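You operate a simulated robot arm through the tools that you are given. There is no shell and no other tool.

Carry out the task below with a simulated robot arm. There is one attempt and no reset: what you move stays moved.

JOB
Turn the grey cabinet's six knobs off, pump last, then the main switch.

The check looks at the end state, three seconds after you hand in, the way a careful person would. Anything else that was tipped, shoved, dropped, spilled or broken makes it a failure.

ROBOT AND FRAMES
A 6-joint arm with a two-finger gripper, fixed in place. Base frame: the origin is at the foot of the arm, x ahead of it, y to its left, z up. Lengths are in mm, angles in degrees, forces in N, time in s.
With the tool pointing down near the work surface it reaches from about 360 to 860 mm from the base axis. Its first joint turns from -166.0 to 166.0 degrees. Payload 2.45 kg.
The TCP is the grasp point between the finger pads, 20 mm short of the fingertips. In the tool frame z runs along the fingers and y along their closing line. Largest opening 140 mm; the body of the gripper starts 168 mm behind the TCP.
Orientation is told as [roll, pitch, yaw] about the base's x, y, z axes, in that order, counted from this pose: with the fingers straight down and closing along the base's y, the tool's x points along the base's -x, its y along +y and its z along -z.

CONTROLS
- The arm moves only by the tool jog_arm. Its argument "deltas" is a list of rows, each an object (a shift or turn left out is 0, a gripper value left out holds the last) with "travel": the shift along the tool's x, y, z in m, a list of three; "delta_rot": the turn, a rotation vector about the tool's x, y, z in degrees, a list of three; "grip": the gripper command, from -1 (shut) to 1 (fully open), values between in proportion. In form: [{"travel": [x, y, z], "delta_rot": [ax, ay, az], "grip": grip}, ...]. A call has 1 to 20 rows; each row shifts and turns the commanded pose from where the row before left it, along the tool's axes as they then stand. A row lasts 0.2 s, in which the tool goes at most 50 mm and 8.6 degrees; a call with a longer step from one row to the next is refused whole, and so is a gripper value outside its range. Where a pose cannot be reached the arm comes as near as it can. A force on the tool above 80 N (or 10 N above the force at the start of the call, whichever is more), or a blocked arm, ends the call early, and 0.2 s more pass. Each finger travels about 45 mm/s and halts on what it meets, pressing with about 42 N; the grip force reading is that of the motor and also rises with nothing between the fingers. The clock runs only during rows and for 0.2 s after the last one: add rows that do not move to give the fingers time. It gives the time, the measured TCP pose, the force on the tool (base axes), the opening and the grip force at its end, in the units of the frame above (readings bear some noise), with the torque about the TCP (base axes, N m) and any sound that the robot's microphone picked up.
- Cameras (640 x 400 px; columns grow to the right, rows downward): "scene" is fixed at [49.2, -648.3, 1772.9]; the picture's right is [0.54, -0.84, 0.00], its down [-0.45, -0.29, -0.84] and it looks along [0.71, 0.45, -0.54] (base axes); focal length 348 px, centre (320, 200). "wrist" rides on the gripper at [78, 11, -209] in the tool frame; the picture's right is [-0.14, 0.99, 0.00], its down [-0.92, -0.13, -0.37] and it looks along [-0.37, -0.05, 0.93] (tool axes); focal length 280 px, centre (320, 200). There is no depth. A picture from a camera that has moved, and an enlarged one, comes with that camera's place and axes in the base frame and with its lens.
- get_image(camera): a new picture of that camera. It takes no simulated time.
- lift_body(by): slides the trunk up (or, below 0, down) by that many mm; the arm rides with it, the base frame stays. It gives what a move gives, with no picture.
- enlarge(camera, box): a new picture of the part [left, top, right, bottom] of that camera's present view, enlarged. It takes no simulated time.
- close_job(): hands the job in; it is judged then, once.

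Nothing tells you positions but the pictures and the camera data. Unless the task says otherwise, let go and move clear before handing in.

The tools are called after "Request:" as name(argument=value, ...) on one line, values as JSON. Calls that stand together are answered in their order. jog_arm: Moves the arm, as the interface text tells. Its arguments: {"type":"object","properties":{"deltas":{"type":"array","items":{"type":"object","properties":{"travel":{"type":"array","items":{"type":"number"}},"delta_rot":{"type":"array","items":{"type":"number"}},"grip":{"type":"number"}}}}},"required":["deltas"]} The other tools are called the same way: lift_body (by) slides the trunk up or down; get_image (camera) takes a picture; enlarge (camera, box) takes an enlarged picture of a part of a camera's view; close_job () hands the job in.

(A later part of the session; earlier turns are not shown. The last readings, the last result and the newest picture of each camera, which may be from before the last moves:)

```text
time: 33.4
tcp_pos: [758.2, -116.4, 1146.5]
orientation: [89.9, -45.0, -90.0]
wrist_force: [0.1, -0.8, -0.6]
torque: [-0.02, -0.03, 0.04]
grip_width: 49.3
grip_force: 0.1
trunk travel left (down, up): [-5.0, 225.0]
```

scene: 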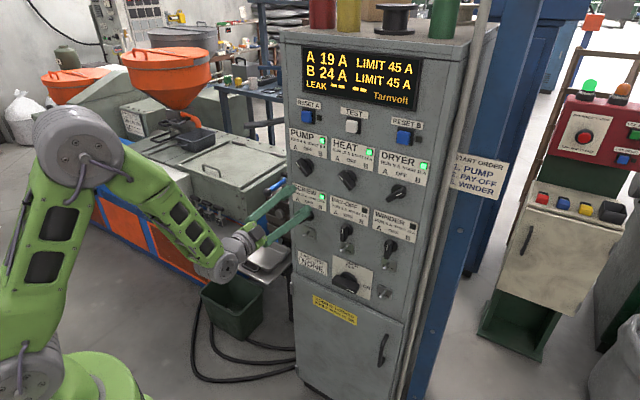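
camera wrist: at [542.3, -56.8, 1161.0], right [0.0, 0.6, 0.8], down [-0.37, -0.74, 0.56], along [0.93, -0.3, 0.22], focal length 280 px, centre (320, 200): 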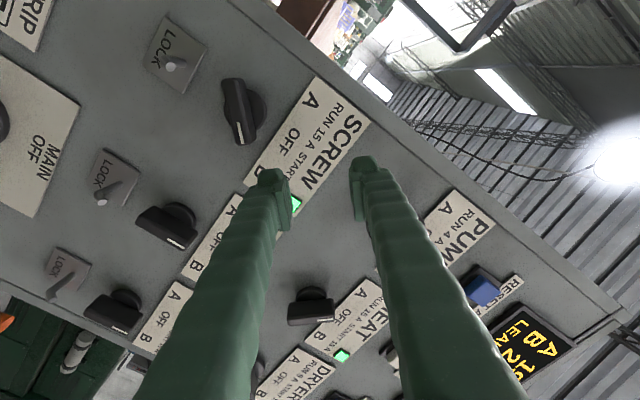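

The descent is going cleanly and I am at (758, -116, 1146). One more step brings me to knob height, then I check alignment.

Request:
jog_arm(deltas=[{"travel": [0.0221, -0.0194, 0.004]}, {}])

Request:
get_image(camera="wrist")

Request:
enlarge(camera="wrist", box=[260, 110, 388, 190])

```text
time: 34.0
tcp_pos: [763.5, -115.6, 1118.0]
orientation: [89.9, -45.0, -90.0]
wrist_force: [0.0, 0.3, -0.6]
torque: [0.0, -0.03, 0.0]
grip_width: 48.9
grip_force: 0.0
trunk travel left (down, up): [-5.0, 225.0]
```

```text
taken
camera wrist: at [552.6, -52.4, 1071.7], right [0.0, 0.6, 0.8], down [-0.37, -0.74, 0.56], along [0.93, -0.3, 0.22], focal length 280 px, centre (320, 200)
```

wrist: 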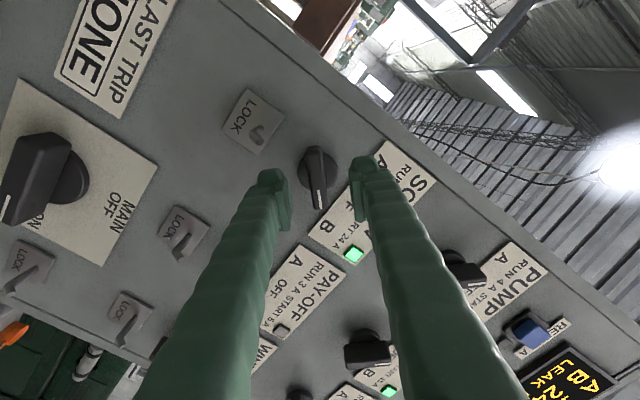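

```text
5.00 times, centred on (324, 150) of wrist
camera zoom: at [552.6, -52.4, 1071.7], right [0.0, 0.6, 0.8], down [-0.37, -0.74, 0.56], along [0.93, -0.3, 0.22], focal length 1402 px, centre (300, 450)
```

zoom: 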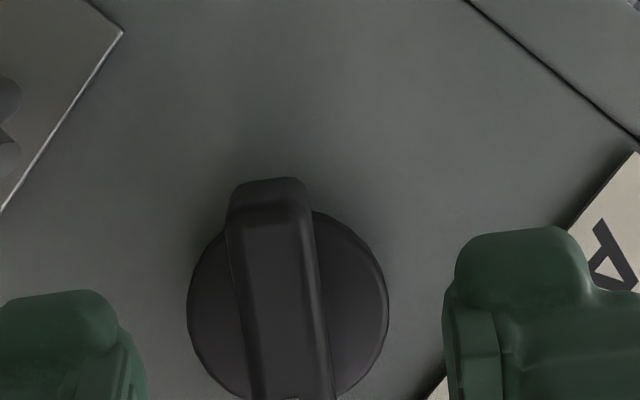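

The screw knob is centred near (-114.5, 1115.5). I make a small correction, go forward the last 26 mm, then check.

Request:
jog_arm(deltas=[{"travel": [0.0034, -0.0019, 0.002]}, {"travel": [0, 0, 0.0125]}, {"travel": [0, 0, 0.012]}, {}])

Request:
get_image(camera="wrist")

Request:
enlarge(camera="scene", box=[260, 180, 420, 280])

```text
time: 35.0
tcp_pos: [789.0, -114.9, 1116.4]
orientation: [90.0, -45.0, -90.0]
wrist_force: [0.7, -0.1, 0.8]
torque: [-0.01, -0.02, -0.02]
grip_width: 49.1
grip_force: 0.1
trunk travel left (down, up): [-5.0, 225.0]
```

```text
taken
camera wrist: at [578.9, -51.0, 1069.7], right [0.0, 0.6, 0.8], down [-0.37, -0.74, 0.56], along [0.93, -0.29, 0.22], focal length 280 px, centre (320, 200)
```

wrist: 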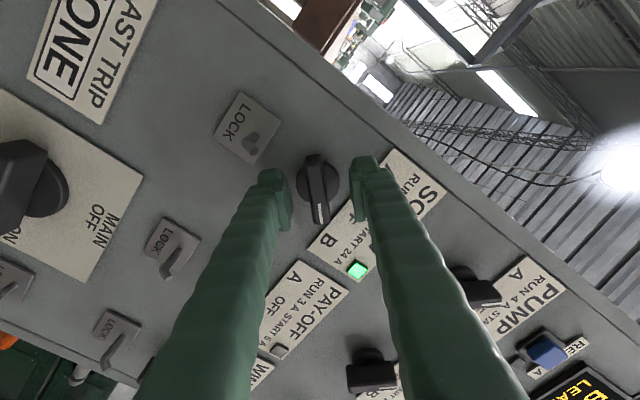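

```text
4.00 times, centred on (340, 230) of scene
camera zoom: at [49.2, -648.3, 1772.9], right [0.54, -0.84, 0.0], down [-0.45, -0.29, -0.84], along [0.71, 0.45, -0.54], focal length 1392 px, centre (240, 80)
```

zoom: 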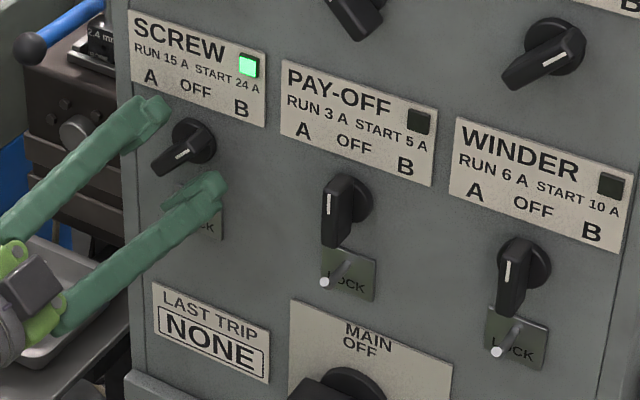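

The fingers straddle the screw bar. I close on it.

Request:
jog_arm(deltas=[{"travel": [0, -0.0008, 0], "grip": -1}, {"grip": -1}, {"grip": -1}, {"grip": -1}, {"grip": -1}])

```text
time: 36.2
tcp_pos: [789.1, -115.6, 1115.1]
orientation: [89.8, -44.9, -90.0]
wrist_force: [-0.2, -5.5, -5.9]
torque: [0.05, -0.01, -0.12]
grip_width: 14.1
grip_force: 40.5
trunk travel left (down, up): [-5.0, 225.0]
```

The screw is gripped with a light side load. I relieve it and turn toward OFF in two stages in case the reach limit interferes.

Request:
jog_arm(deltas=[{"travel": [0, -0.001, 0]}, {"delta_rot": [0, 0, -5]}, {"delta_rot": [0, 0, -5]}, {"delta_rot": [0, 0, -5]}, {"delta_rot": [0, 0, -5]}, {"delta_rot": [0, 0, -5]}])

```text
time: 37.6
tcp_pos: [789.0, -114.3, 1115.5]
orientation: [90.1, -70.1, -90.1]
wrist_force: [-1.4, -8.0, 1.7]
torque: [-0.02, 0.07, -0.08]
grip_width: 13.7
grip_force: 40.3
trunk travel left (down, up): [-5.0, 225.0]
```

Request:
jog_arm(deltas=[{"delta_rot": [0, 0, -5]}, {"delta_rot": [0, 0, -5]}, {"delta_rot": [0, 0, -5]}, {"delta_rot": [0, 0, -5]}, {}])

Request:
get_image(camera="wrist")

Request:
enlarge(camera="scene", box=[280, 30, 440, 130])

```text
time: 38.8
tcp_pos: [788.8, -114.7, 1114.3]
orientation: [90.6, -85.0, -90.8]
wrist_force: [3.1, -7.6, 6.4]
torque: [-0.04, -0.11, -0.1]
grip_width: 13.9
grip_force: 40.3
out of reach, approached as far as the arm can: row 4
trunk travel left (down, up): [-5.0, 225.0]
```

```text
taken
camera wrist: at [579.1, -97.6, 1038.8], right [0.0, 0.97, 0.22], down [-0.37, -0.21, 0.91], along [0.93, -0.08, 0.36], focal length 280 px, centre (320, 200)
```

wrist: 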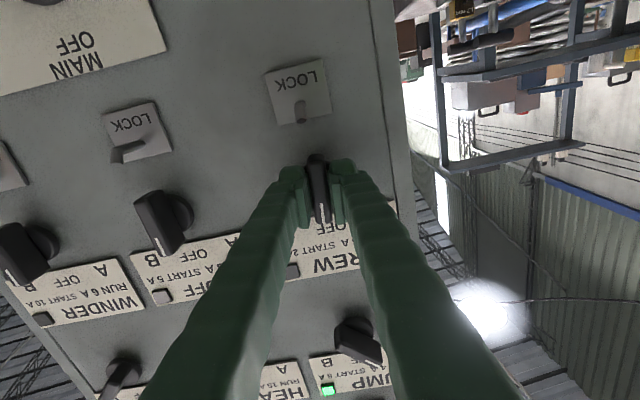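

```text
4.00 times, centred on (360, 80) of scene
camera zoom: at [49.2, -648.3, 1772.9], right [0.54, -0.84, 0.0], down [-0.45, -0.29, -0.84], along [0.71, 0.45, -0.54], focal length 1392 px, centre (160, 680)
```

zoom: 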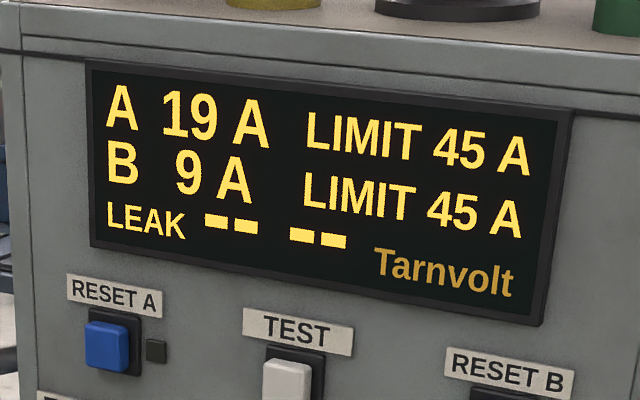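

B is down to 9 A, so the screw is electrically off, but the last 5° of turn was out of reach. I tilt the wrist slightly up about the closing line, which the grip allows, to gain room and finish the turn.

Request:
jog_arm(deltas=[{"delta_rot": [0, 3, 0]}, {"delta_rot": [0, 3, 0]}, {}])

```text
time: 39.6
tcp_pos: [789.2, -115.8, 1115.5]
orientation: [40.2, -82.2, -40.0]
wrist_force: [4.2, -7.6, 11.6]
torque: [-0.05, -0.12, -0.1]
grip_width: 14.2
grip_force: 40.2
trunk travel left (down, up): [-5.0, 225.0]
```

Request:
jog_arm(deltas=[{"delta_rot": [0, 0, -2.5]}, {"delta_rot": [0, 0, -2.5]}, {}])

Request:
enlarge(camera="scene", box=[260, 180, 420, 280])

```text
time: 40.4
tcp_pos: [790.2, -114.8, 1115.2]
orientation: [24.5, -83.5, -24.1]
wrist_force: [4.9, -4.3, 12.7]
torque: [-0.05, -0.07, -0.05]
grip_width: 14.0
grip_force: 40.5
trunk travel left (down, up): [-5.0, 225.0]
```

```text
4.00 times, centred on (340, 230) of scene
camera zoom: at [49.2, -648.3, 1772.9], right [0.54, -0.84, 0.0], down [-0.45, -0.29, -0.84], along [0.71, 0.45, -0.54], focal length 1392 px, centre (240, 80)
```

zoom: 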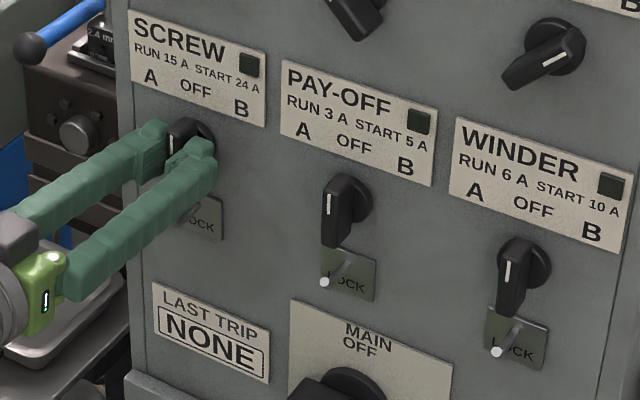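

Request:
jog_arm(deltas=[{}, {}])

Request:
get_image(camera="wrist")

```text
time: 41.0
tcp_pos: [788.5, -116.1, 1115.2]
orientation: [24.6, -83.4, -24.1]
wrist_force: [5.3, -5.2, 11.7]
torque: [-0.03, -0.11, -0.07]
grip_width: 13.9
grip_force: 40.1
trunk travel left (down, up): [-5.0, 225.0]
```

```text
taken
camera wrist: at [571.7, -103.3, 1061.0], right [0.01, 0.98, 0.18], down [-0.27, -0.17, 0.95], along [0.96, -0.06, 0.26], focal length 280 px, centre (320, 200)
```

wrist: 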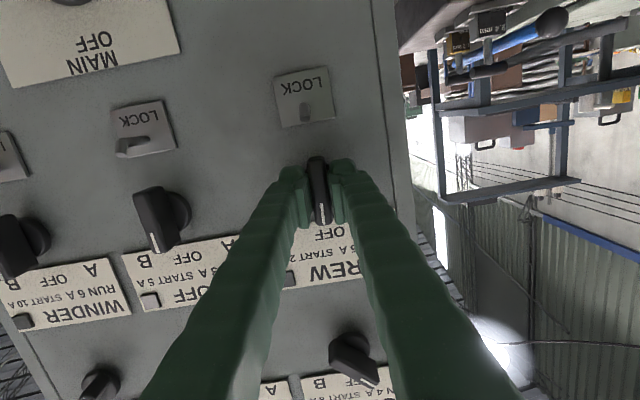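

About 2.5° remain to upright. I turn that last bit.

Request:
jog_arm(deltas=[{"delta_rot": [0, 0, -2.6]}, {}, {}])

```text
time: 41.8
tcp_pos: [788.7, -115.3, 1115.7]
orientation: [24.6, -83.4, -24.1]
wrist_force: [5.6, -4.6, 12.1]
torque: [-0.07, -0.18, -0.06]
grip_width: 14.0
grip_force: 39.9
out of reach, approached as far as the arm can: row 1
trunk travel left (down, up): [-5.0, 225.0]
```

Request:
jog_arm(deltas=[{"delta_rot": [0, 3, 0]}, {"delta_rot": [0, 3, 0]}, {"delta_rot": [0, 0, -2.6]}, {}])

Request:
get_image(camera="wrist")

```text
time: 42.8
tcp_pos: [787.7, -116.4, 1114.2]
orientation: [2.1, -77.9, -0.9]
wrist_force: [4.3, -3.6, 13.7]
torque: [-0.02, 0.01, -0.02]
grip_width: 14.0
grip_force: 40.1
trunk travel left (down, up): [-5.0, 225.0]
```

```text
taken
camera wrist: at [566.5, -108.5, 1083.6], right [0.01, 0.99, 0.14], down [-0.17, -0.14, 0.98], along [0.99, -0.03, 0.16], focal length 280 px, centre (320, 200)
```

wrist: 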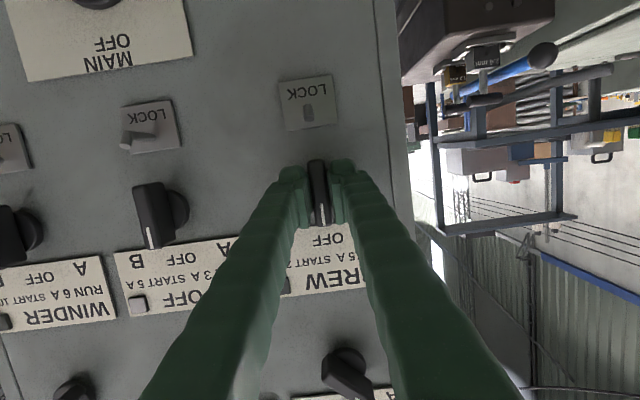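

The tool is now upright with the knob vertical at OFF. I ease the side load, release, and back away and up a little.

Request:
jog_arm(deltas=[{"travel": [-0.001, -0.0005, 0]}, {"grip": -0.3}, {"grip": -0.3}, {"grip": -0.3}, {"travel": [0, 0, -0.012]}, {"travel": [0, 0, -0.013]}, {}])

Request:
enlarge(camera="wrist", box=[260, 90, 420, 190])

Request:
enlarge(camera="scene", box=[260, 180, 420, 280])

```text
time: 44.4
tcp_pos: [763.5, -115.0, 1120.8]
orientation: [2.6, -77.8, -1.5]
wrist_force: [1.1, 0.2, -1.5]
torque: [0.0, 0.01, -0.02]
grip_width: 48.9
grip_force: 0.0
trunk travel left (down, up): [-5.0, 225.0]
```

```text
4.00 times, centred on (340, 140) of wrist
camera zoom: at [541.4, -108.8, 1089.8], right [0.01, 0.99, 0.14], down [-0.16, -0.14, 0.98], along [0.99, -0.03, 0.16], focal length 1122 px, centre (240, 440)
```

zoom: 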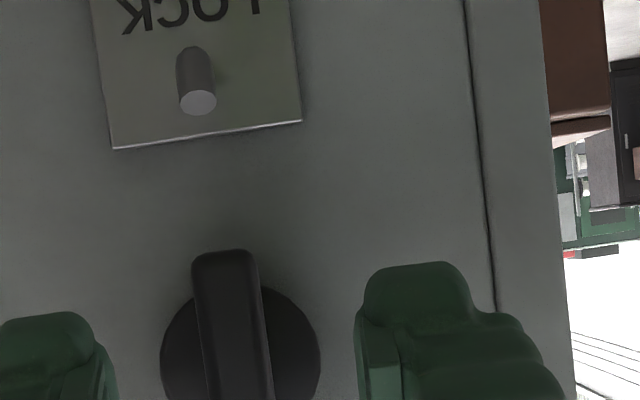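

```text
4.00 times, centred on (340, 230) of scene
camera zoom: at [49.2, -648.3, 1772.9], right [0.54, -0.84, 0.0], down [-0.45, -0.29, -0.84], along [0.71, 0.45, -0.54], focal length 1392 px, centre (240, 80)
```

zoom: 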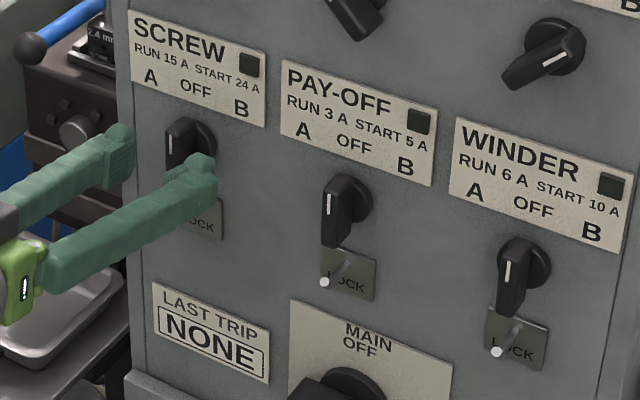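

The screw points at OFF with its lamp dark, and nothing else was disturbed. Next is the dryer, so I rise into the strip between the rows, slide right and square the tool up again.

Request:
jog_arm(deltas=[{"travel": [-0.001, 0, -0.008]}, {"travel": [-0.0283, 0, -0.0105]}, {"travel": [-0.0283, 0, -0.0105]}, {"travel": [-0.02, 0, -0.006]}, {"travel": [0, -0.036, 0]}, {"travel": [0, -0.036, 0]}, {"travel": [0, -0.036, 0]}, {"travel": [0, -0.036, 0]}, {}])

```text
time: 46.4
tcp_pos: [748.5, -259.3, 1202.3]
orientation: [1.0, -77.9, -0.2]
wrist_force: [0.0, 0.2, -0.1]
torque: [0.02, -0.02, 0.03]
grip_width: 48.9
grip_force: 0.1
trunk travel left (down, up): [-5.0, 225.0]
```

Request:
jog_arm(deltas=[{"delta_rot": [0, -6.05, 0]}, {"delta_rot": [0, -6.05, 0]}, {"travel": [-0.0235, -0.0363, -0.012]}, {"travel": [-0.0235, -0.0363, -0.012]}, {"travel": [-0.0235, -0.0363, -0.012]}, {"travel": [-0.0235, -0.0363, -0.012]}, {"delta_rot": [0, 0, 8.5]}, {"delta_rot": [0, 0, 8.5]}, {"delta_rot": [0, 0, 8.5]}, {"delta_rot": [0, 0, 8.5]}, {"delta_rot": [0, 0, 8.5]}, {"delta_rot": [0, 0, 2.5]}, {}])

Request:
get_image(camera="wrist")

Request:
get_image(camera="scene")

```text
time: 49.2
tcp_pos: [703.8, -405.6, 1297.0]
orientation: [89.9, -44.6, -89.2]
wrist_force: [0.0, -0.9, 0.3]
torque: [0.03, 0.03, -0.03]
grip_width: 48.9
grip_force: 0.0
trunk travel left (down, up): [-5.0, 225.0]
```

```text
taken
camera wrist: at [491.8, -345.9, 1250.8], right [-0.01, 0.6, 0.8], down [-0.36, -0.75, 0.56], along [0.93, -0.28, 0.22], focal length 280 px, centre (320, 200)
```

wrist: 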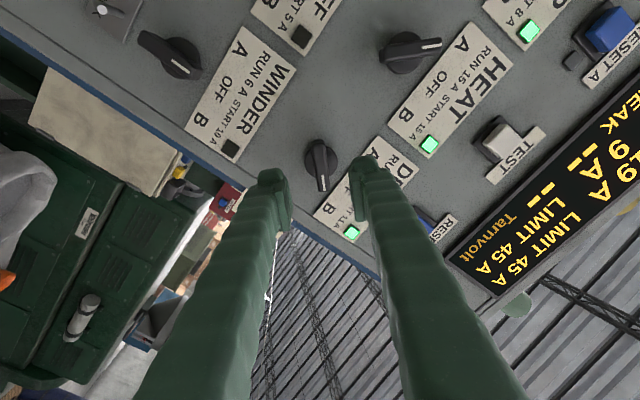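

```text
taken
```

scene: 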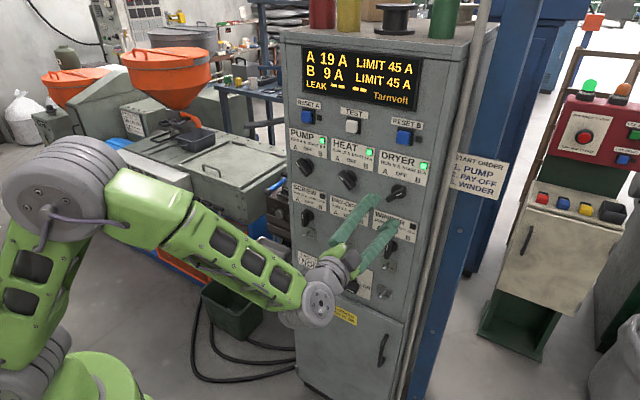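

The dryer bar is between the fingers ahead. I zoom in to centre on it.

Request:
enlarge(camera="wrist", box=[260, 110, 388, 190])

```text
5.00 times, centred on (324, 150) of wrist
camera zoom: at [491.8, -345.9, 1250.8], right [-0.01, 0.6, 0.8], down [-0.36, -0.75, 0.56], along [0.93, -0.28, 0.22], focal length 1402 px, centre (300, 450)
```

zoom: 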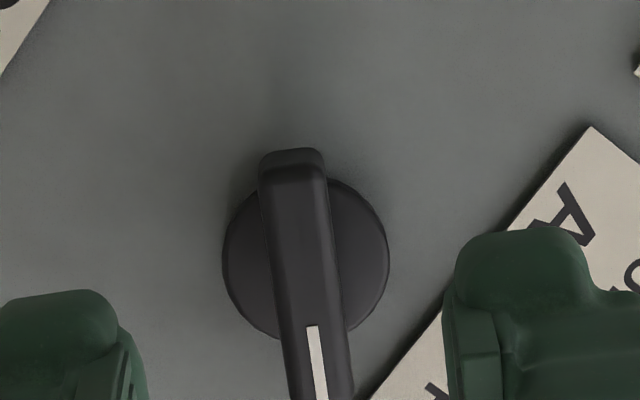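

The dryer's centre is near (-405.3, 1299.5). I fix a 0.8° yaw error, shift slightly, and go forward 86 mm.

Request:
jog_arm(deltas=[{"travel": [-0.0004, 0.0014, 0.02], "delta_rot": [0.57, -0.57, 0]}, {"travel": [0, 0, 0.03]}, {"travel": [0, 0, 0.02]}, {"travel": [0, 0, 0.0155]}, {}])

Request:
get_image(camera="wrist")

Request:
enlarge(camera="scene", box=[300, 140, 460, 240])

```text
time: 50.4
tcp_pos: [787.5, -405.5, 1298.4]
orientation: [90.0, -44.8, -90.0]
wrist_force: [-0.7, 1.2, 0.1]
torque: [-0.03, 0.0, 0.02]
grip_width: 48.9
grip_force: 0.2
trunk travel left (down, up): [-5.0, 225.0]
```

```text
taken
camera wrist: at [578.9, -343.1, 1251.4], right [0.0, 0.6, 0.8], down [-0.37, -0.74, 0.56], along [0.93, -0.29, 0.22], focal length 280 px, centre (320, 200)
```

wrist: 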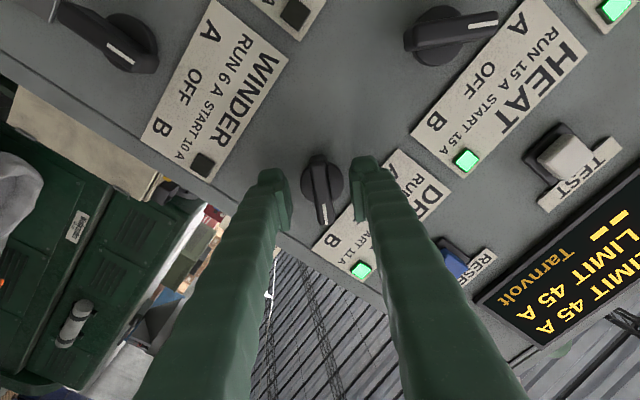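

```text
4.00 times, centred on (380, 190) of scene
camera zoom: at [49.2, -648.3, 1772.9], right [0.54, -0.84, 0.0], down [-0.45, -0.29, -0.84], along [0.71, 0.45, -0.54], focal length 1392 px, centre (80, 240)
```

zoom: 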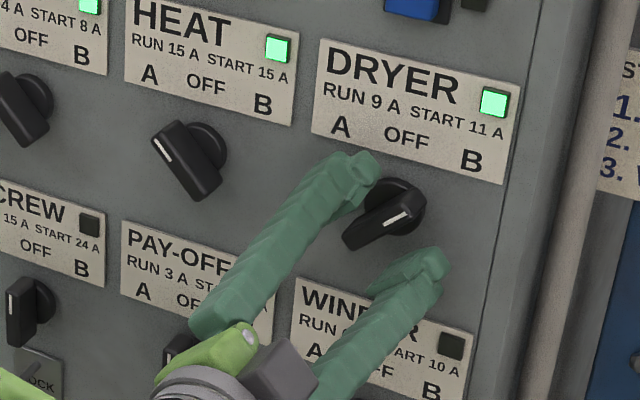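

The dryer bar is between the fingers. I close on it.

Request:
jog_arm(deltas=[{"grip": -1}, {"grip": -1}, {"grip": -1}, {"grip": -1}, {"grip": -1}])

```text
time: 51.6
tcp_pos: [787.3, -405.0, 1298.8]
orientation: [90.0, -44.9, -90.0]
wrist_force: [4.5, 4.8, 6.0]
torque: [-0.07, 0.0, 0.15]
grip_width: 14.1
grip_force: 40.2
trunk travel left (down, up): [-5.0, 225.0]
```

The dryer is gripped. I relieve the slight side load and turn it -45° to OFF.

Request:
jog_arm(deltas=[{"travel": [0, 0.001, 0]}, {"delta_rot": [0, 0, -5]}, {"delta_rot": [0, 0, -5]}, {"delta_rot": [0, 0, -5]}, {"delta_rot": [0, 0, -5]}, {"delta_rot": [0, 0, -5]}, {"delta_rot": [0, 0, -5]}, {"delta_rot": [0, 0, -5]}, {"delta_rot": [0, 0, -5]}, {"delta_rot": [0, 0, -5]}, {}])

Request:
get_image(camera="wrist")

Request:
enlarge(camera="scene", box=[280, 30, 440, 130])

```text
time: 54.0
tcp_pos: [787.6, -405.2, 1298.1]
orientation: [117.3, -89.9, -117.3]
wrist_force: [10.1, -7.0, 11.5]
torque: [0.03, -0.08, -0.06]
grip_width: 14.1
grip_force: 39.9
trunk travel left (down, up): [-5.0, 225.0]
```

```text
taken
camera wrist: at [578.8, -394.6, 1221.4], right [0.0, 0.99, 0.14], down [-0.37, -0.13, 0.92], along [0.93, -0.05, 0.37], focal length 280 px, centre (320, 200)
```

wrist: 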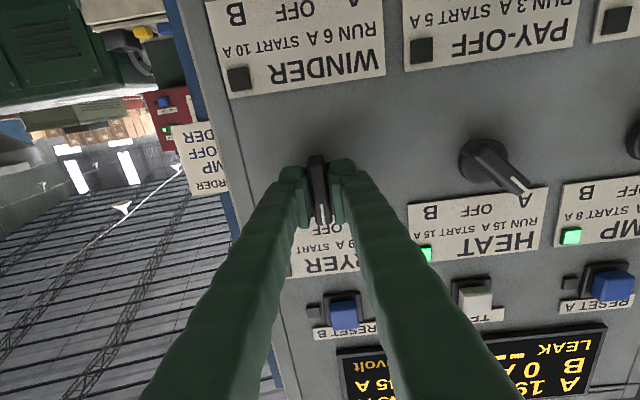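

```text
4.00 times, centred on (360, 80) of scene
camera zoom: at [49.2, -648.3, 1772.9], right [0.54, -0.84, 0.0], down [-0.45, -0.29, -0.84], along [0.71, 0.45, -0.54], focal length 1392 px, centre (160, 680)
```

zoom: 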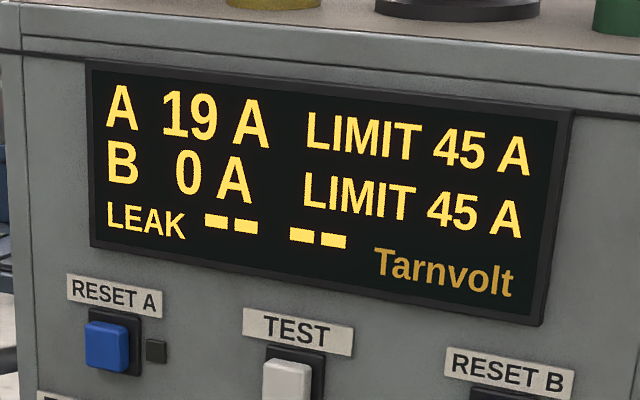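

B reads 0 A, so the dryer is off. I release, back off, and check it.

Request:
jog_arm(deltas=[{"travel": [-0.0008, -0.0009, 0]}, {"grip": -0.3}, {"grip": -0.3}, {"grip": -0.3}, {"travel": [0, 0, -0.03]}, {"travel": [0, 0, -0.035]}, {}])

Request:
get_image(camera="wrist")

Request:
enlarge(camera="wrist", box=[260, 90, 420, 190])

```text
time: 55.6
tcp_pos: [722.4, -404.9, 1299.6]
orientation: [100.4, -89.8, -100.4]
wrist_force: [-0.5, 1.0, -1.1]
torque: [0.01, -0.02, 0.0]
grip_width: 48.9
grip_force: 0.1
trunk travel left (down, up): [-5.0, 225.0]
```

```text
taken
camera wrist: at [512.3, -395.2, 1222.1], right [0.0, 0.99, 0.14], down [-0.37, -0.13, 0.92], along [0.93, -0.05, 0.37], focal length 280 px, centre (320, 200)
```

wrist: 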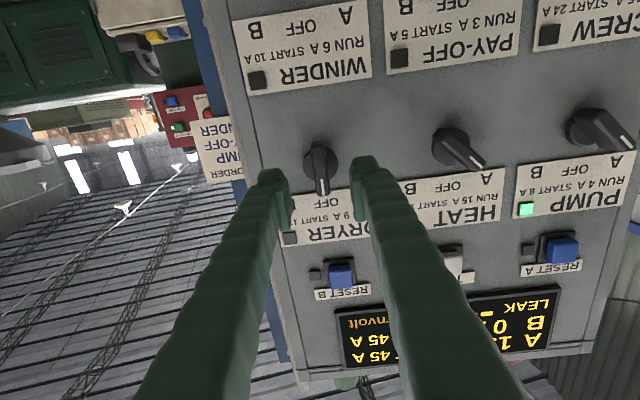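

```text
4.00 times, centred on (340, 140) of wrist
camera zoom: at [512.3, -395.2, 1222.1], right [0.0, 0.99, 0.14], down [-0.37, -0.13, 0.92], along [0.93, -0.05, 0.37], focal length 1122 px, centre (240, 440)
```

zoom: 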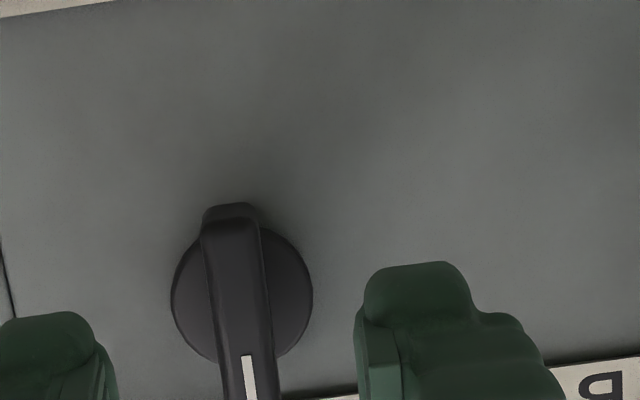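

The dryer points at OFF. Heat is next at y≈-260, set to A, so its bar leans the other way. I slide left at a safe distance first.

Request:
jog_arm(deltas=[{"travel": [0, 0.0366, 0.004]}, {"travel": [0, 0.0366, 0.004]}, {"travel": [0, 0.0366, 0.004]}, {"travel": [0, 0.0366, 0.004]}, {}])

```text
time: 56.8
tcp_pos: [738.0, -257.5, 1300.6]
orientation: [91.4, -89.8, -91.4]
wrist_force: [0.2, 0.9, 0.2]
torque: [0.0, -0.01, -0.04]
grip_width: 49.2
grip_force: 0.1
trunk travel left (down, up): [-5.0, 225.0]
```

Reached cleanly. Now I try rolling -45° to match heat's bar, in steps.

Request:
jog_arm(deltas=[{"delta_rot": [0, 0, -8.5]}, {"delta_rot": [0, 0, -8.5]}, {"delta_rot": [0, 0, -8.5]}, {}])

```text
time: 57.8
tcp_pos: [738.9, -275.6, 1328.0]
orientation: [-87.4, -65.6, 88.8]
wrist_force: [-0.5, 0.6, 0.2]
torque: [0.0, 0.02, -0.01]
grip_width: 49.0
grip_force: 0.1
out of reach, approached as far as the arm can: row 3
trunk travel left (down, up): [-5.0, 225.0]
```

Rolling to -45° is beyond the arm's range here. By symmetry the same grip works at +135°, finishing at 180°, so I go that way round while clear of the panel.

Request:
jog_arm(deltas=[{"delta_rot": [0, 0, 8.5]}, {"delta_rot": [0, 0, 8.5]}, {"delta_rot": [0, 0, 8.5]}, {"delta_rot": [0, 0, 8.5]}, {"delta_rot": [0, 0, 8.5]}, {"delta_rot": [0, 0, 8.5]}, {"delta_rot": [0, 0, 8.5]}, {"delta_rot": [0, 0, 8.5]}, {"delta_rot": [0, 0, 8.5]}, {"delta_rot": [0, 0, 8.5]}, {}])

```text
time: 60.2
tcp_pos: [739.5, -276.0, 1327.1]
orientation: [90.0, -30.2, -90.0]
wrist_force: [-0.6, 0.2, 0.5]
torque: [0.04, 0.0, 0.02]
grip_width: 48.8
grip_force: 0.0
trunk travel left (down, up): [-5.0, 225.0]
```

Request:
jog_arm(deltas=[{"delta_rot": [0, 0, 8.5]}, {"delta_rot": [0, 0, 8.5]}, {"delta_rot": [0, 0, 8.5]}, {"delta_rot": [0, 0, 8.5]}, {"delta_rot": [0, 0, 8.5]}, {"delta_rot": [0, 0, 8.5]}, {"delta_rot": [0, 0, 8.5]}, {"delta_rot": [0, 0, 8.5]}, {"delta_rot": [0, 0, 7.2]}, {}])

Request:
get_image(camera="wrist")

Request:
get_image(camera="scene")

```text
time: 62.4
tcp_pos: [737.7, -276.5, 1327.4]
orientation: [90.0, 45.0, -89.9]
wrist_force: [0.3, -0.5, -0.5]
torque: [0.0, -0.01, -0.01]
grip_width: 49.1
grip_force: 0.1
trunk travel left (down, up): [-5.0, 225.0]
```

```text
taken
camera wrist: at [529.3, -229.1, 1391.3], right [0.0, -0.8, 0.6], down [-0.37, -0.56, -0.74], along [0.93, -0.22, -0.29], focal length 280 px, centre (320, 200)
```

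wrist: 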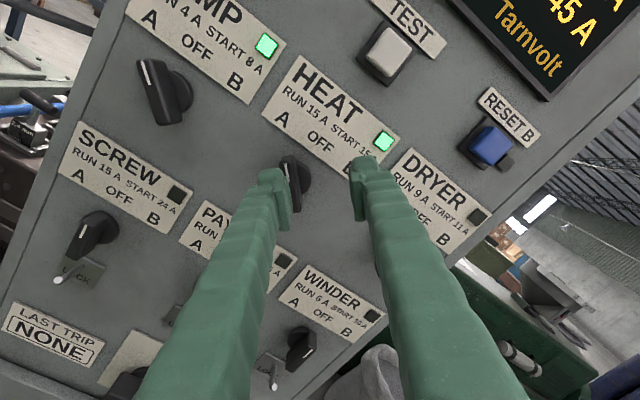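

```text
taken
```

scene: 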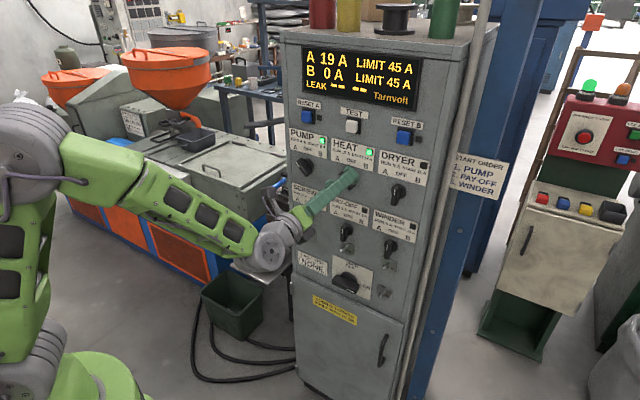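

The +135° roll worked and the wrist camera now looks from above. I shift to line up with the heat knob and zoom in.

Request:
jog_arm(deltas=[{"travel": [-0.009, -0.0323, 0]}, {}])

Request:
enlarge(camera="wrist", box=[256, 110, 384, 190])

```text
time: 63.0
tcp_pos: [740.0, -257.9, 1299.6]
orientation: [89.9, 44.9, -90.0]
wrist_force: [0.5, 0.3, 0.4]
torque: [0.0, -0.02, -0.02]
grip_width: 48.8
grip_force: 0.0
trunk travel left (down, up): [-5.0, 225.0]
```

```text
5.00 times, centred on (320, 150) of wrist
camera zoom: at [530.0, -211.5, 1362.6], right [0.0, -0.8, 0.6], down [-0.37, -0.56, -0.74], along [0.93, -0.22, -0.29], focal length 1402 px, centre (320, 450)
```

zoom: 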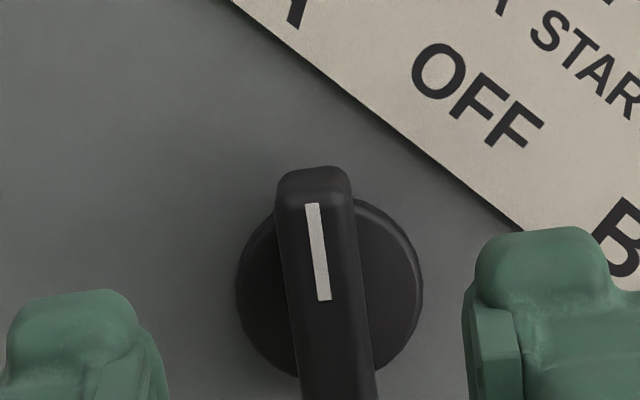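

The heat bar is aligned and nearly centred. I go forward 49 mm to straddle it.

Request:
jog_arm(deltas=[{"travel": [-0.0002, 0.0008, 0.02]}, {"travel": [0, 0, 0.017]}, {"travel": [0, 0, 0.012]}, {}])

Request:
get_image(camera="wrist")

Request:
enlarge(camera="scene", box=[280, 130, 440, 230])

```text
time: 64.0
tcp_pos: [787.6, -260.0, 1299.8]
orientation: [89.9, 44.9, -90.0]
wrist_force: [0.6, 0.8, -0.2]
torque: [0.03, -0.02, 0.01]
grip_width: 48.9
grip_force: 0.1
trunk travel left (down, up): [-5.0, 225.0]
```

```text
taken
camera wrist: at [578.6, -213.0, 1363.0], right [0.0, -0.8, 0.6], down [-0.37, -0.56, -0.74], along [0.93, -0.22, -0.29], focal length 280 px, centre (320, 200)
```

wrist: 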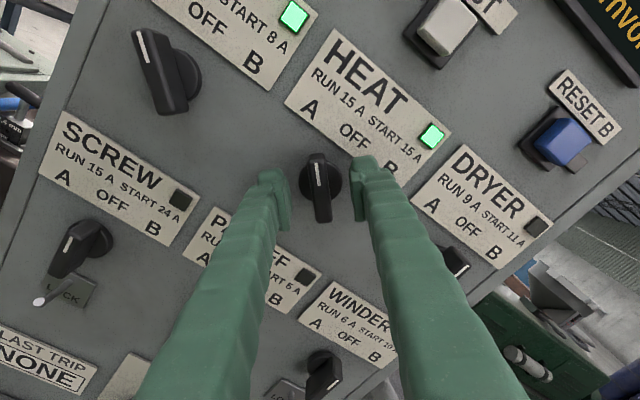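

```text
4.00 times, centred on (360, 180) of scene
camera zoom: at [49.2, -648.3, 1772.9], right [0.54, -0.84, 0.0], down [-0.45, -0.29, -0.84], along [0.71, 0.45, -0.54], focal length 1392 px, centre (160, 280)
```

zoom: 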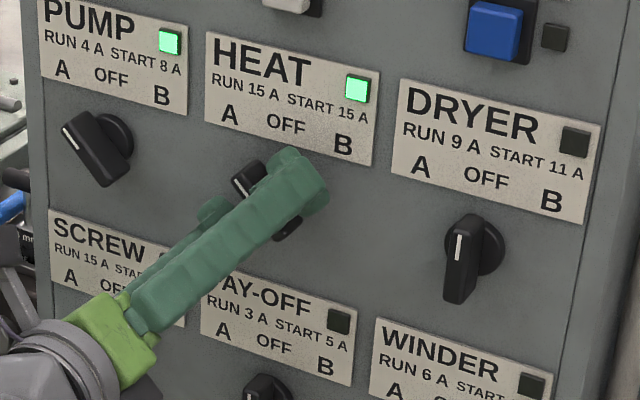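

The fingers straddle the heat bar. I close on it.

Request:
jog_arm(deltas=[{"grip": -1}, {"grip": -1}, {"grip": -1}, {"grip": -1}, {"grip": -1}])

```text
time: 65.2
tcp_pos: [788.8, -261.4, 1299.4]
orientation: [90.2, 44.9, -89.9]
wrist_force: [2.9, -2.6, 2.5]
torque: [0.0, -0.01, -0.03]
grip_width: 14.0
grip_force: 39.9
trunk travel left (down, up): [-5.0, 225.0]
```

Heat is gripped with little side load. I turn it +45° from A toward OFF, first in part to confirm reach and direction.

Request:
jog_arm(deltas=[{"travel": [0, 0.0004, 0]}, {"delta_rot": [0, 0, 5]}, {"delta_rot": [0, 0, 5]}, {"delta_rot": [0, 0, 5]}, {"delta_rot": [0, 0, 5]}])

Request:
enlarge(camera="scene", box=[280, 30, 440, 130])

```text
time: 66.4
tcp_pos: [787.9, -260.7, 1299.2]
orientation: [90.2, 64.9, -89.8]
wrist_force: [5.4, -0.7, 6.7]
torque: [-0.04, -0.15, 0.04]
grip_width: 14.1
grip_force: 40.7
trunk travel left (down, up): [-5.0, 225.0]
```

```text
4.00 times, centred on (360, 80) of scene
camera zoom: at [49.2, -648.3, 1772.9], right [0.54, -0.84, 0.0], down [-0.45, -0.29, -0.84], along [0.71, 0.45, -0.54], focal length 1392 px, centre (160, 680)
```

zoom: 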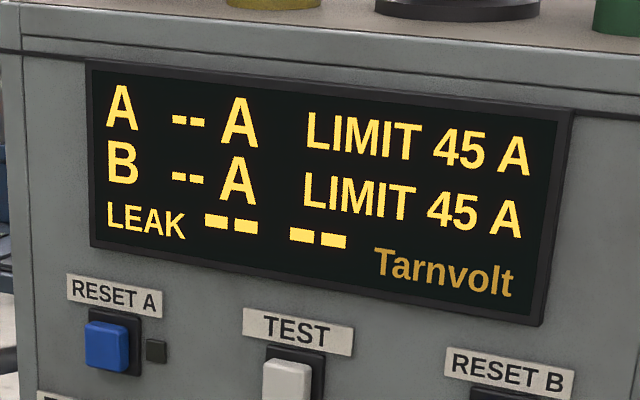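

The display now shows dashes for both buses. I check the lamps and the LAST TRIP plate before continuing.

Request:
enlarge(camera="scene", box=[280, 120, 440, 220])

Request:
enlarge(camera="scene", box=[280, 220, 440, 320])

Request:
get_image(camera="wrist")

```text
4.00 times, centred on (360, 170) of scene
camera zoom: at [49.2, -648.3, 1772.9], right [0.54, -0.84, 0.0], down [-0.45, -0.29, -0.84], along [0.71, 0.45, -0.54], focal length 1392 px, centre (160, 320)
```

zoom: 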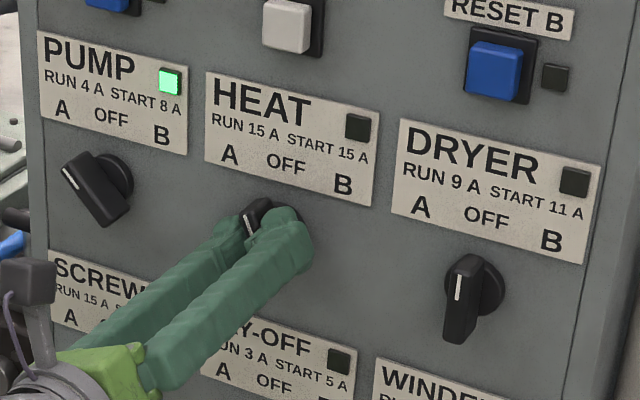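

```text
4.00 times, centred on (360, 270) of scene
camera zoom: at [49.2, -648.3, 1772.9], right [0.54, -0.84, 0.0], down [-0.45, -0.29, -0.84], along [0.71, 0.45, -0.54], focal length 1392 px, centre (160, -80)
```

zoom: 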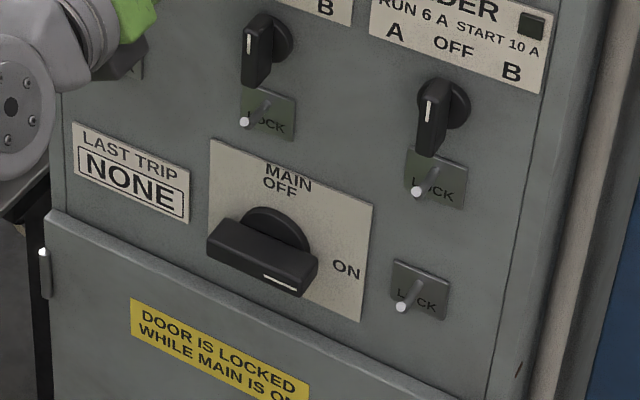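

```text
taken
camera wrist: at [578.2, -237.7, 1375.5], right [0.0, -0.96, 0.29], down [-0.37, -0.27, -0.89], along [0.93, -0.11, -0.35], focal length 280 px, centre (320, 200)
```

wrist: 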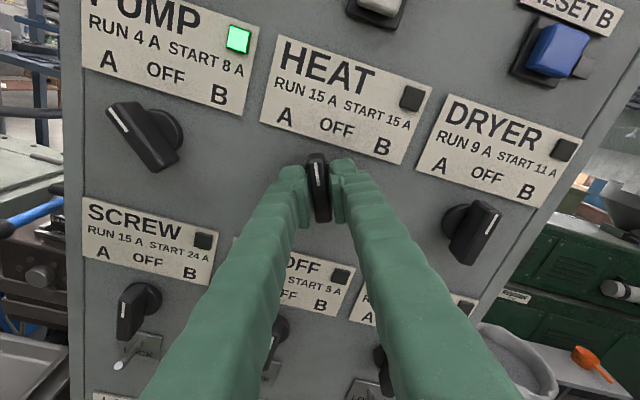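

Only heat's lamp went out, the pump is still on, and LAST TRIP still reads NONE, so I see no trip. I complete the remaining 25° to OFF.

Request:
jog_arm(deltas=[{"delta_rot": [0, 0, 5]}, {"delta_rot": [0, 0, 5]}, {"delta_rot": [0, 0, 5]}, {"delta_rot": [0, 0, 5]}, {"delta_rot": [0, 0, 5]}, {}])

Request:
get_image(camera="wrist")

Request:
enlarge(camera="scene", box=[280, 30, 440, 130])

```text
time: 67.8
tcp_pos: [788.8, -260.8, 1298.2]
orientation: [76.6, 89.9, -103.4]
wrist_force: [1.4, 2.5, 3.5]
torque: [0.0, -0.03, 0.03]
grip_width: 14.0
grip_force: 40.5
trunk travel left (down, up): [-5.0, 225.0]
```

```text
taken
camera wrist: at [578.3, -271.5, 1378.5], right [0.0, -0.99, -0.14], down [-0.37, 0.13, -0.92], along [0.93, 0.05, -0.37], focal length 280 px, centre (320, 200)
```

wrist: 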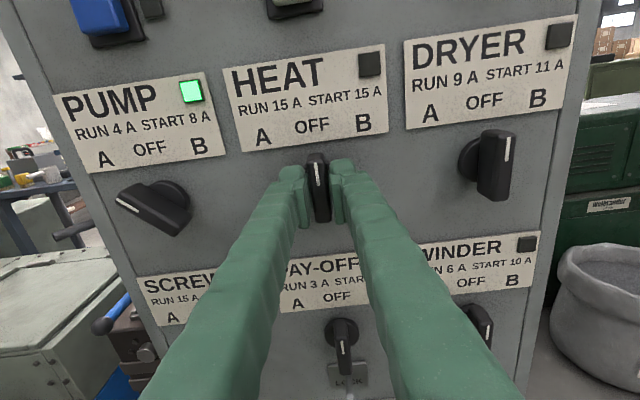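

```text
4.00 times, centred on (360, 80) of scene
camera zoom: at [49.2, -648.3, 1772.9], right [0.54, -0.84, 0.0], down [-0.45, -0.29, -0.84], along [0.71, 0.45, -0.54], focal length 1392 px, centre (160, 680)
```

zoom: 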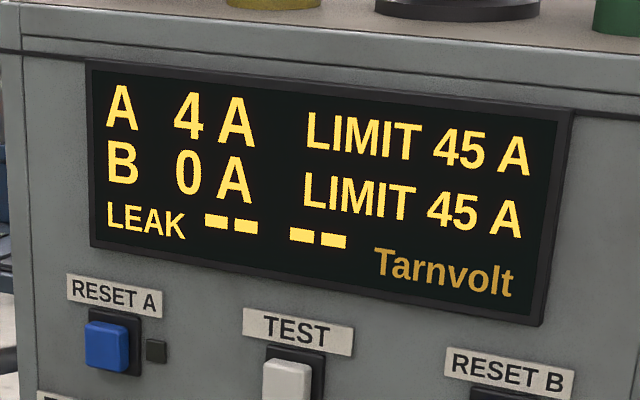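

A reads 4 A, so only the pump is left running. I release heat, back off, and check it.

Request:
jog_arm(deltas=[{"travel": [0.0003, -0.0003, 0]}, {"grip": -0.3}, {"grip": -0.3}, {"grip": -0.3}, {"travel": [0, 0, -0.02]}, {"travel": [0, 0, -0.02]}, {}])

Request:
get_image(camera="wrist")

Request:
enlarge(camera="scene", box=[280, 120, 440, 220])

```text
time: 69.4
tcp_pos: [748.3, -259.2, 1299.2]
orientation: [108.4, 90.0, -71.6]
wrist_force: [-0.5, -0.1, 0.6]
torque: [-0.01, 0.02, 0.02]
grip_width: 49.1
grip_force: 0.0
trunk travel left (down, up): [-5.0, 225.0]
```

```text
taken
camera wrist: at [537.9, -271.5, 1378.4], right [0.0, -0.99, -0.14], down [-0.37, 0.13, -0.92], along [0.93, 0.05, -0.36], focal length 280 px, centre (320, 200)
```

wrist: 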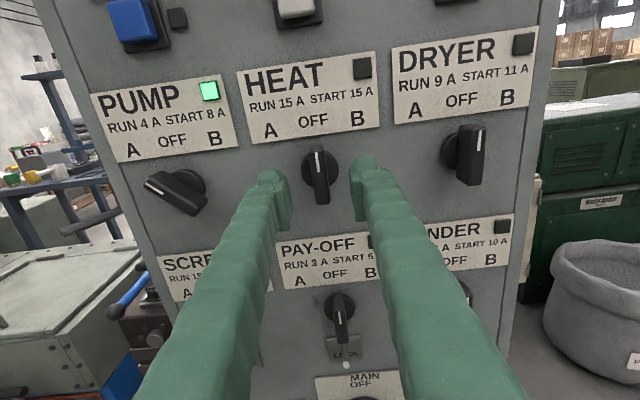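

```text
4.00 times, centred on (360, 170) of scene
camera zoom: at [49.2, -648.3, 1772.9], right [0.54, -0.84, 0.0], down [-0.45, -0.29, -0.84], along [0.71, 0.45, -0.54], focal length 1392 px, centre (160, 320)
```

zoom: 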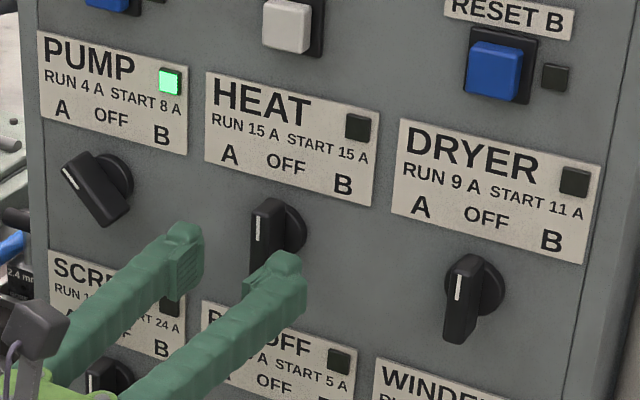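

Heat points at OFF. Now for the pump, last of the six: I roll back to +135° and slide left in steps.

Request:
jog_arm(deltas=[{"delta_rot": [0, 0, -8.5]}, {"delta_rot": [0, 0, -8.5]}, {"delta_rot": [0, 0, -8.5]}, {"delta_rot": [0, 0, -8.5]}, {"delta_rot": [0, 0, -8.5]}, {"delta_rot": [0, 0, -2.5]}, {"travel": [0.0258, -0.0258, 0.002]}, {"travel": [0.0258, -0.0258, 0.002]}, {}])

```text
time: 71.4
tcp_pos: [752.3, -187.0, 1297.8]
orientation: [89.9, 44.9, -90.0]
wrist_force: [0.2, 0.9, -0.4]
torque: [-0.02, 0.01, -0.03]
grip_width: 48.9
grip_force: 0.0
trunk travel left (down, up): [-5.0, 225.0]
```

Request:
jog_arm(deltas=[{"travel": [0.0258, -0.0258, 0.002]}, {"travel": [0.0258, -0.0258, 0.002]}, {}])

Request:
get_image(camera="wrist")

Request:
enlarge(camera="wrist", box=[256, 110, 384, 190])

Request:
get_image(camera="scene")

```text
time: 72.2
tcp_pos: [755.5, -114.2, 1299.2]
orientation: [90.0, 45.0, -89.9]
wrist_force: [-1.0, 0.3, 0.4]
torque: [-0.03, -0.03, 0.0]
grip_width: 48.8
grip_force: 0.0
trunk travel left (down, up): [-5.0, 225.0]
```

```text
taken
camera wrist: at [546.5, -66.5, 1363.1], right [0.0, -0.8, 0.6], down [-0.37, -0.56, -0.74], along [0.93, -0.22, -0.29], focal length 280 px, centre (320, 200)
```

wrist: 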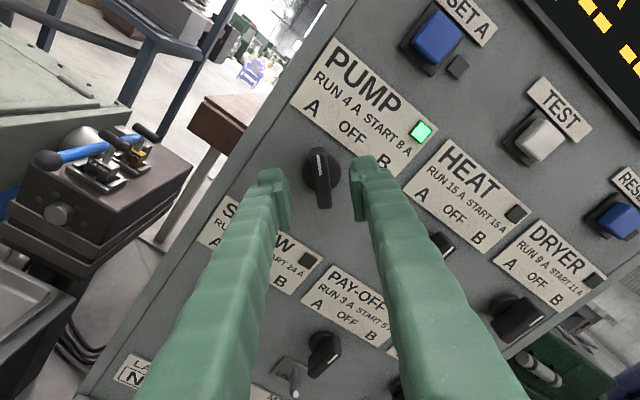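

```text
5.00 times, centred on (320, 150) of wrist
camera zoom: at [546.5, -66.5, 1363.1], right [0.0, -0.8, 0.6], down [-0.37, -0.56, -0.74], along [0.93, -0.22, -0.29], focal length 1402 px, centre (320, 450)
```

zoom: 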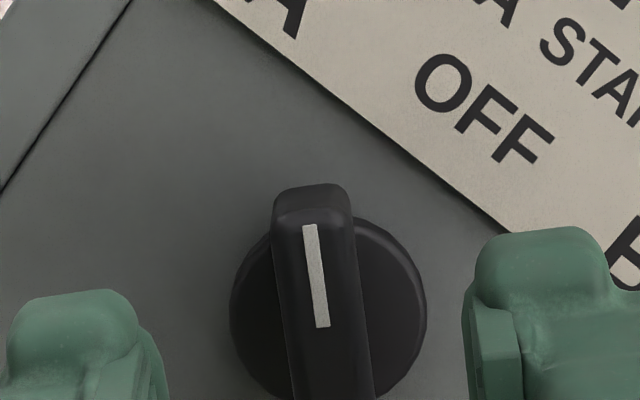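

```text
taken
```

scene: 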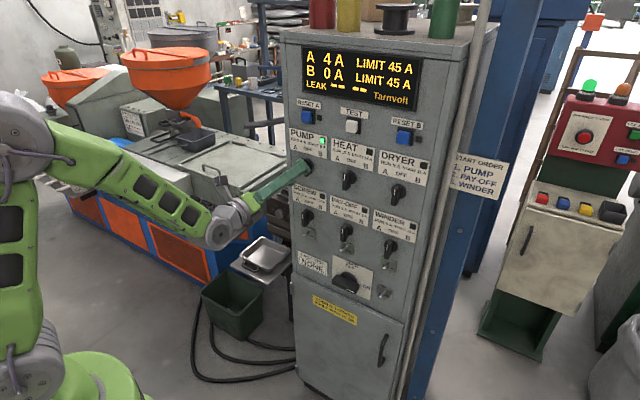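

The pump bar is aligned and centred. I make a small shift and go forward 32 mm to straddle it.

Request:
jog_arm(deltas=[{"travel": [-0.0006, 0.0013, 0.01]}, {"travel": [0, 0, 0.0125]}, {"travel": [0, 0, 0.01]}, {}])

Request:
get_image(camera="wrist")

Request:
enlarge(camera="scene", box=[240, 110, 400, 210])

```text
time: 73.2
tcp_pos: [789.6, -116.3, 1300.5]
orientation: [90.0, 44.8, -90.0]
wrist_force: [0.3, 0.5, 0.0]
torque: [-0.03, 0.0, 0.01]
grip_width: 49.0
grip_force: 0.0
trunk travel left (down, up): [-5.0, 225.0]
```

```text
taken
camera wrist: at [579.1, -68.1, 1363.0], right [0.0, -0.8, 0.6], down [-0.37, -0.56, -0.74], along [0.93, -0.22, -0.29], focal length 280 px, centre (320, 200)
```

wrist: 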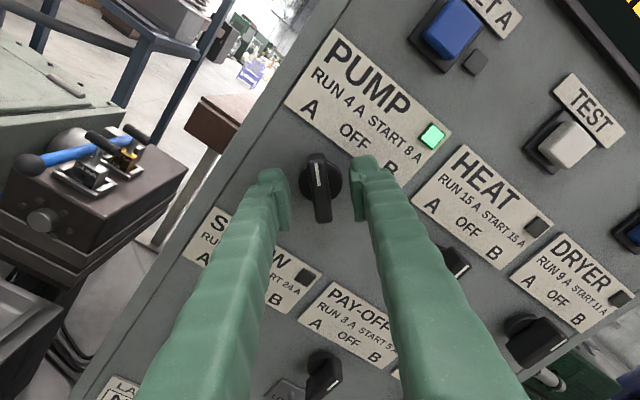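

```text
4.00 times, centred on (320, 160) of scene
camera zoom: at [49.2, -648.3, 1772.9], right [0.54, -0.84, 0.0], down [-0.45, -0.29, -0.84], along [0.71, 0.45, -0.54], focal length 1392 px, centre (320, 360)
```

zoom: 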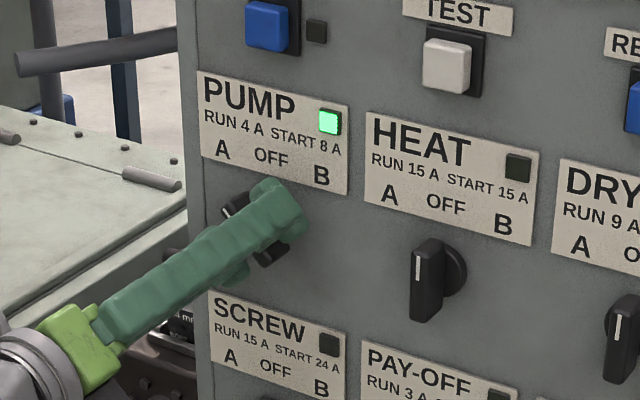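

The other five knobs are at OFF with their lamps dark. I close on the pump bar.

Request:
jog_arm(deltas=[{"grip": -1}, {"grip": -1}, {"grip": -1}, {"grip": -1}, {"grip": -1}])

```text
time: 74.4
tcp_pos: [789.7, -115.7, 1300.4]
orientation: [90.0, 44.9, -89.9]
wrist_force: [2.3, -1.1, 0.9]
torque: [0.02, -0.02, -0.02]
grip_width: 13.7
grip_force: 40.6
trunk travel left (down, up): [-5.0, 225.0]
```

The pump is gripped with no side load. I turn it +45° from A to OFF, in two stages to watch reach.

Request:
jog_arm(deltas=[{"delta_rot": [0, 0, 5]}, {"delta_rot": [0, 0, 5]}, {"delta_rot": [0, 0, 5]}, {"delta_rot": [0, 0, 5]}, {"delta_rot": [0, 0, 5]}])

```text
time: 75.6
tcp_pos: [788.4, -115.0, 1299.7]
orientation: [89.9, 69.9, -90.0]
wrist_force: [1.9, 3.7, -1.1]
torque: [0.01, -0.26, 0.13]
grip_width: 14.1
grip_force: 39.7
trunk travel left (down, up): [-5.0, 225.0]
```

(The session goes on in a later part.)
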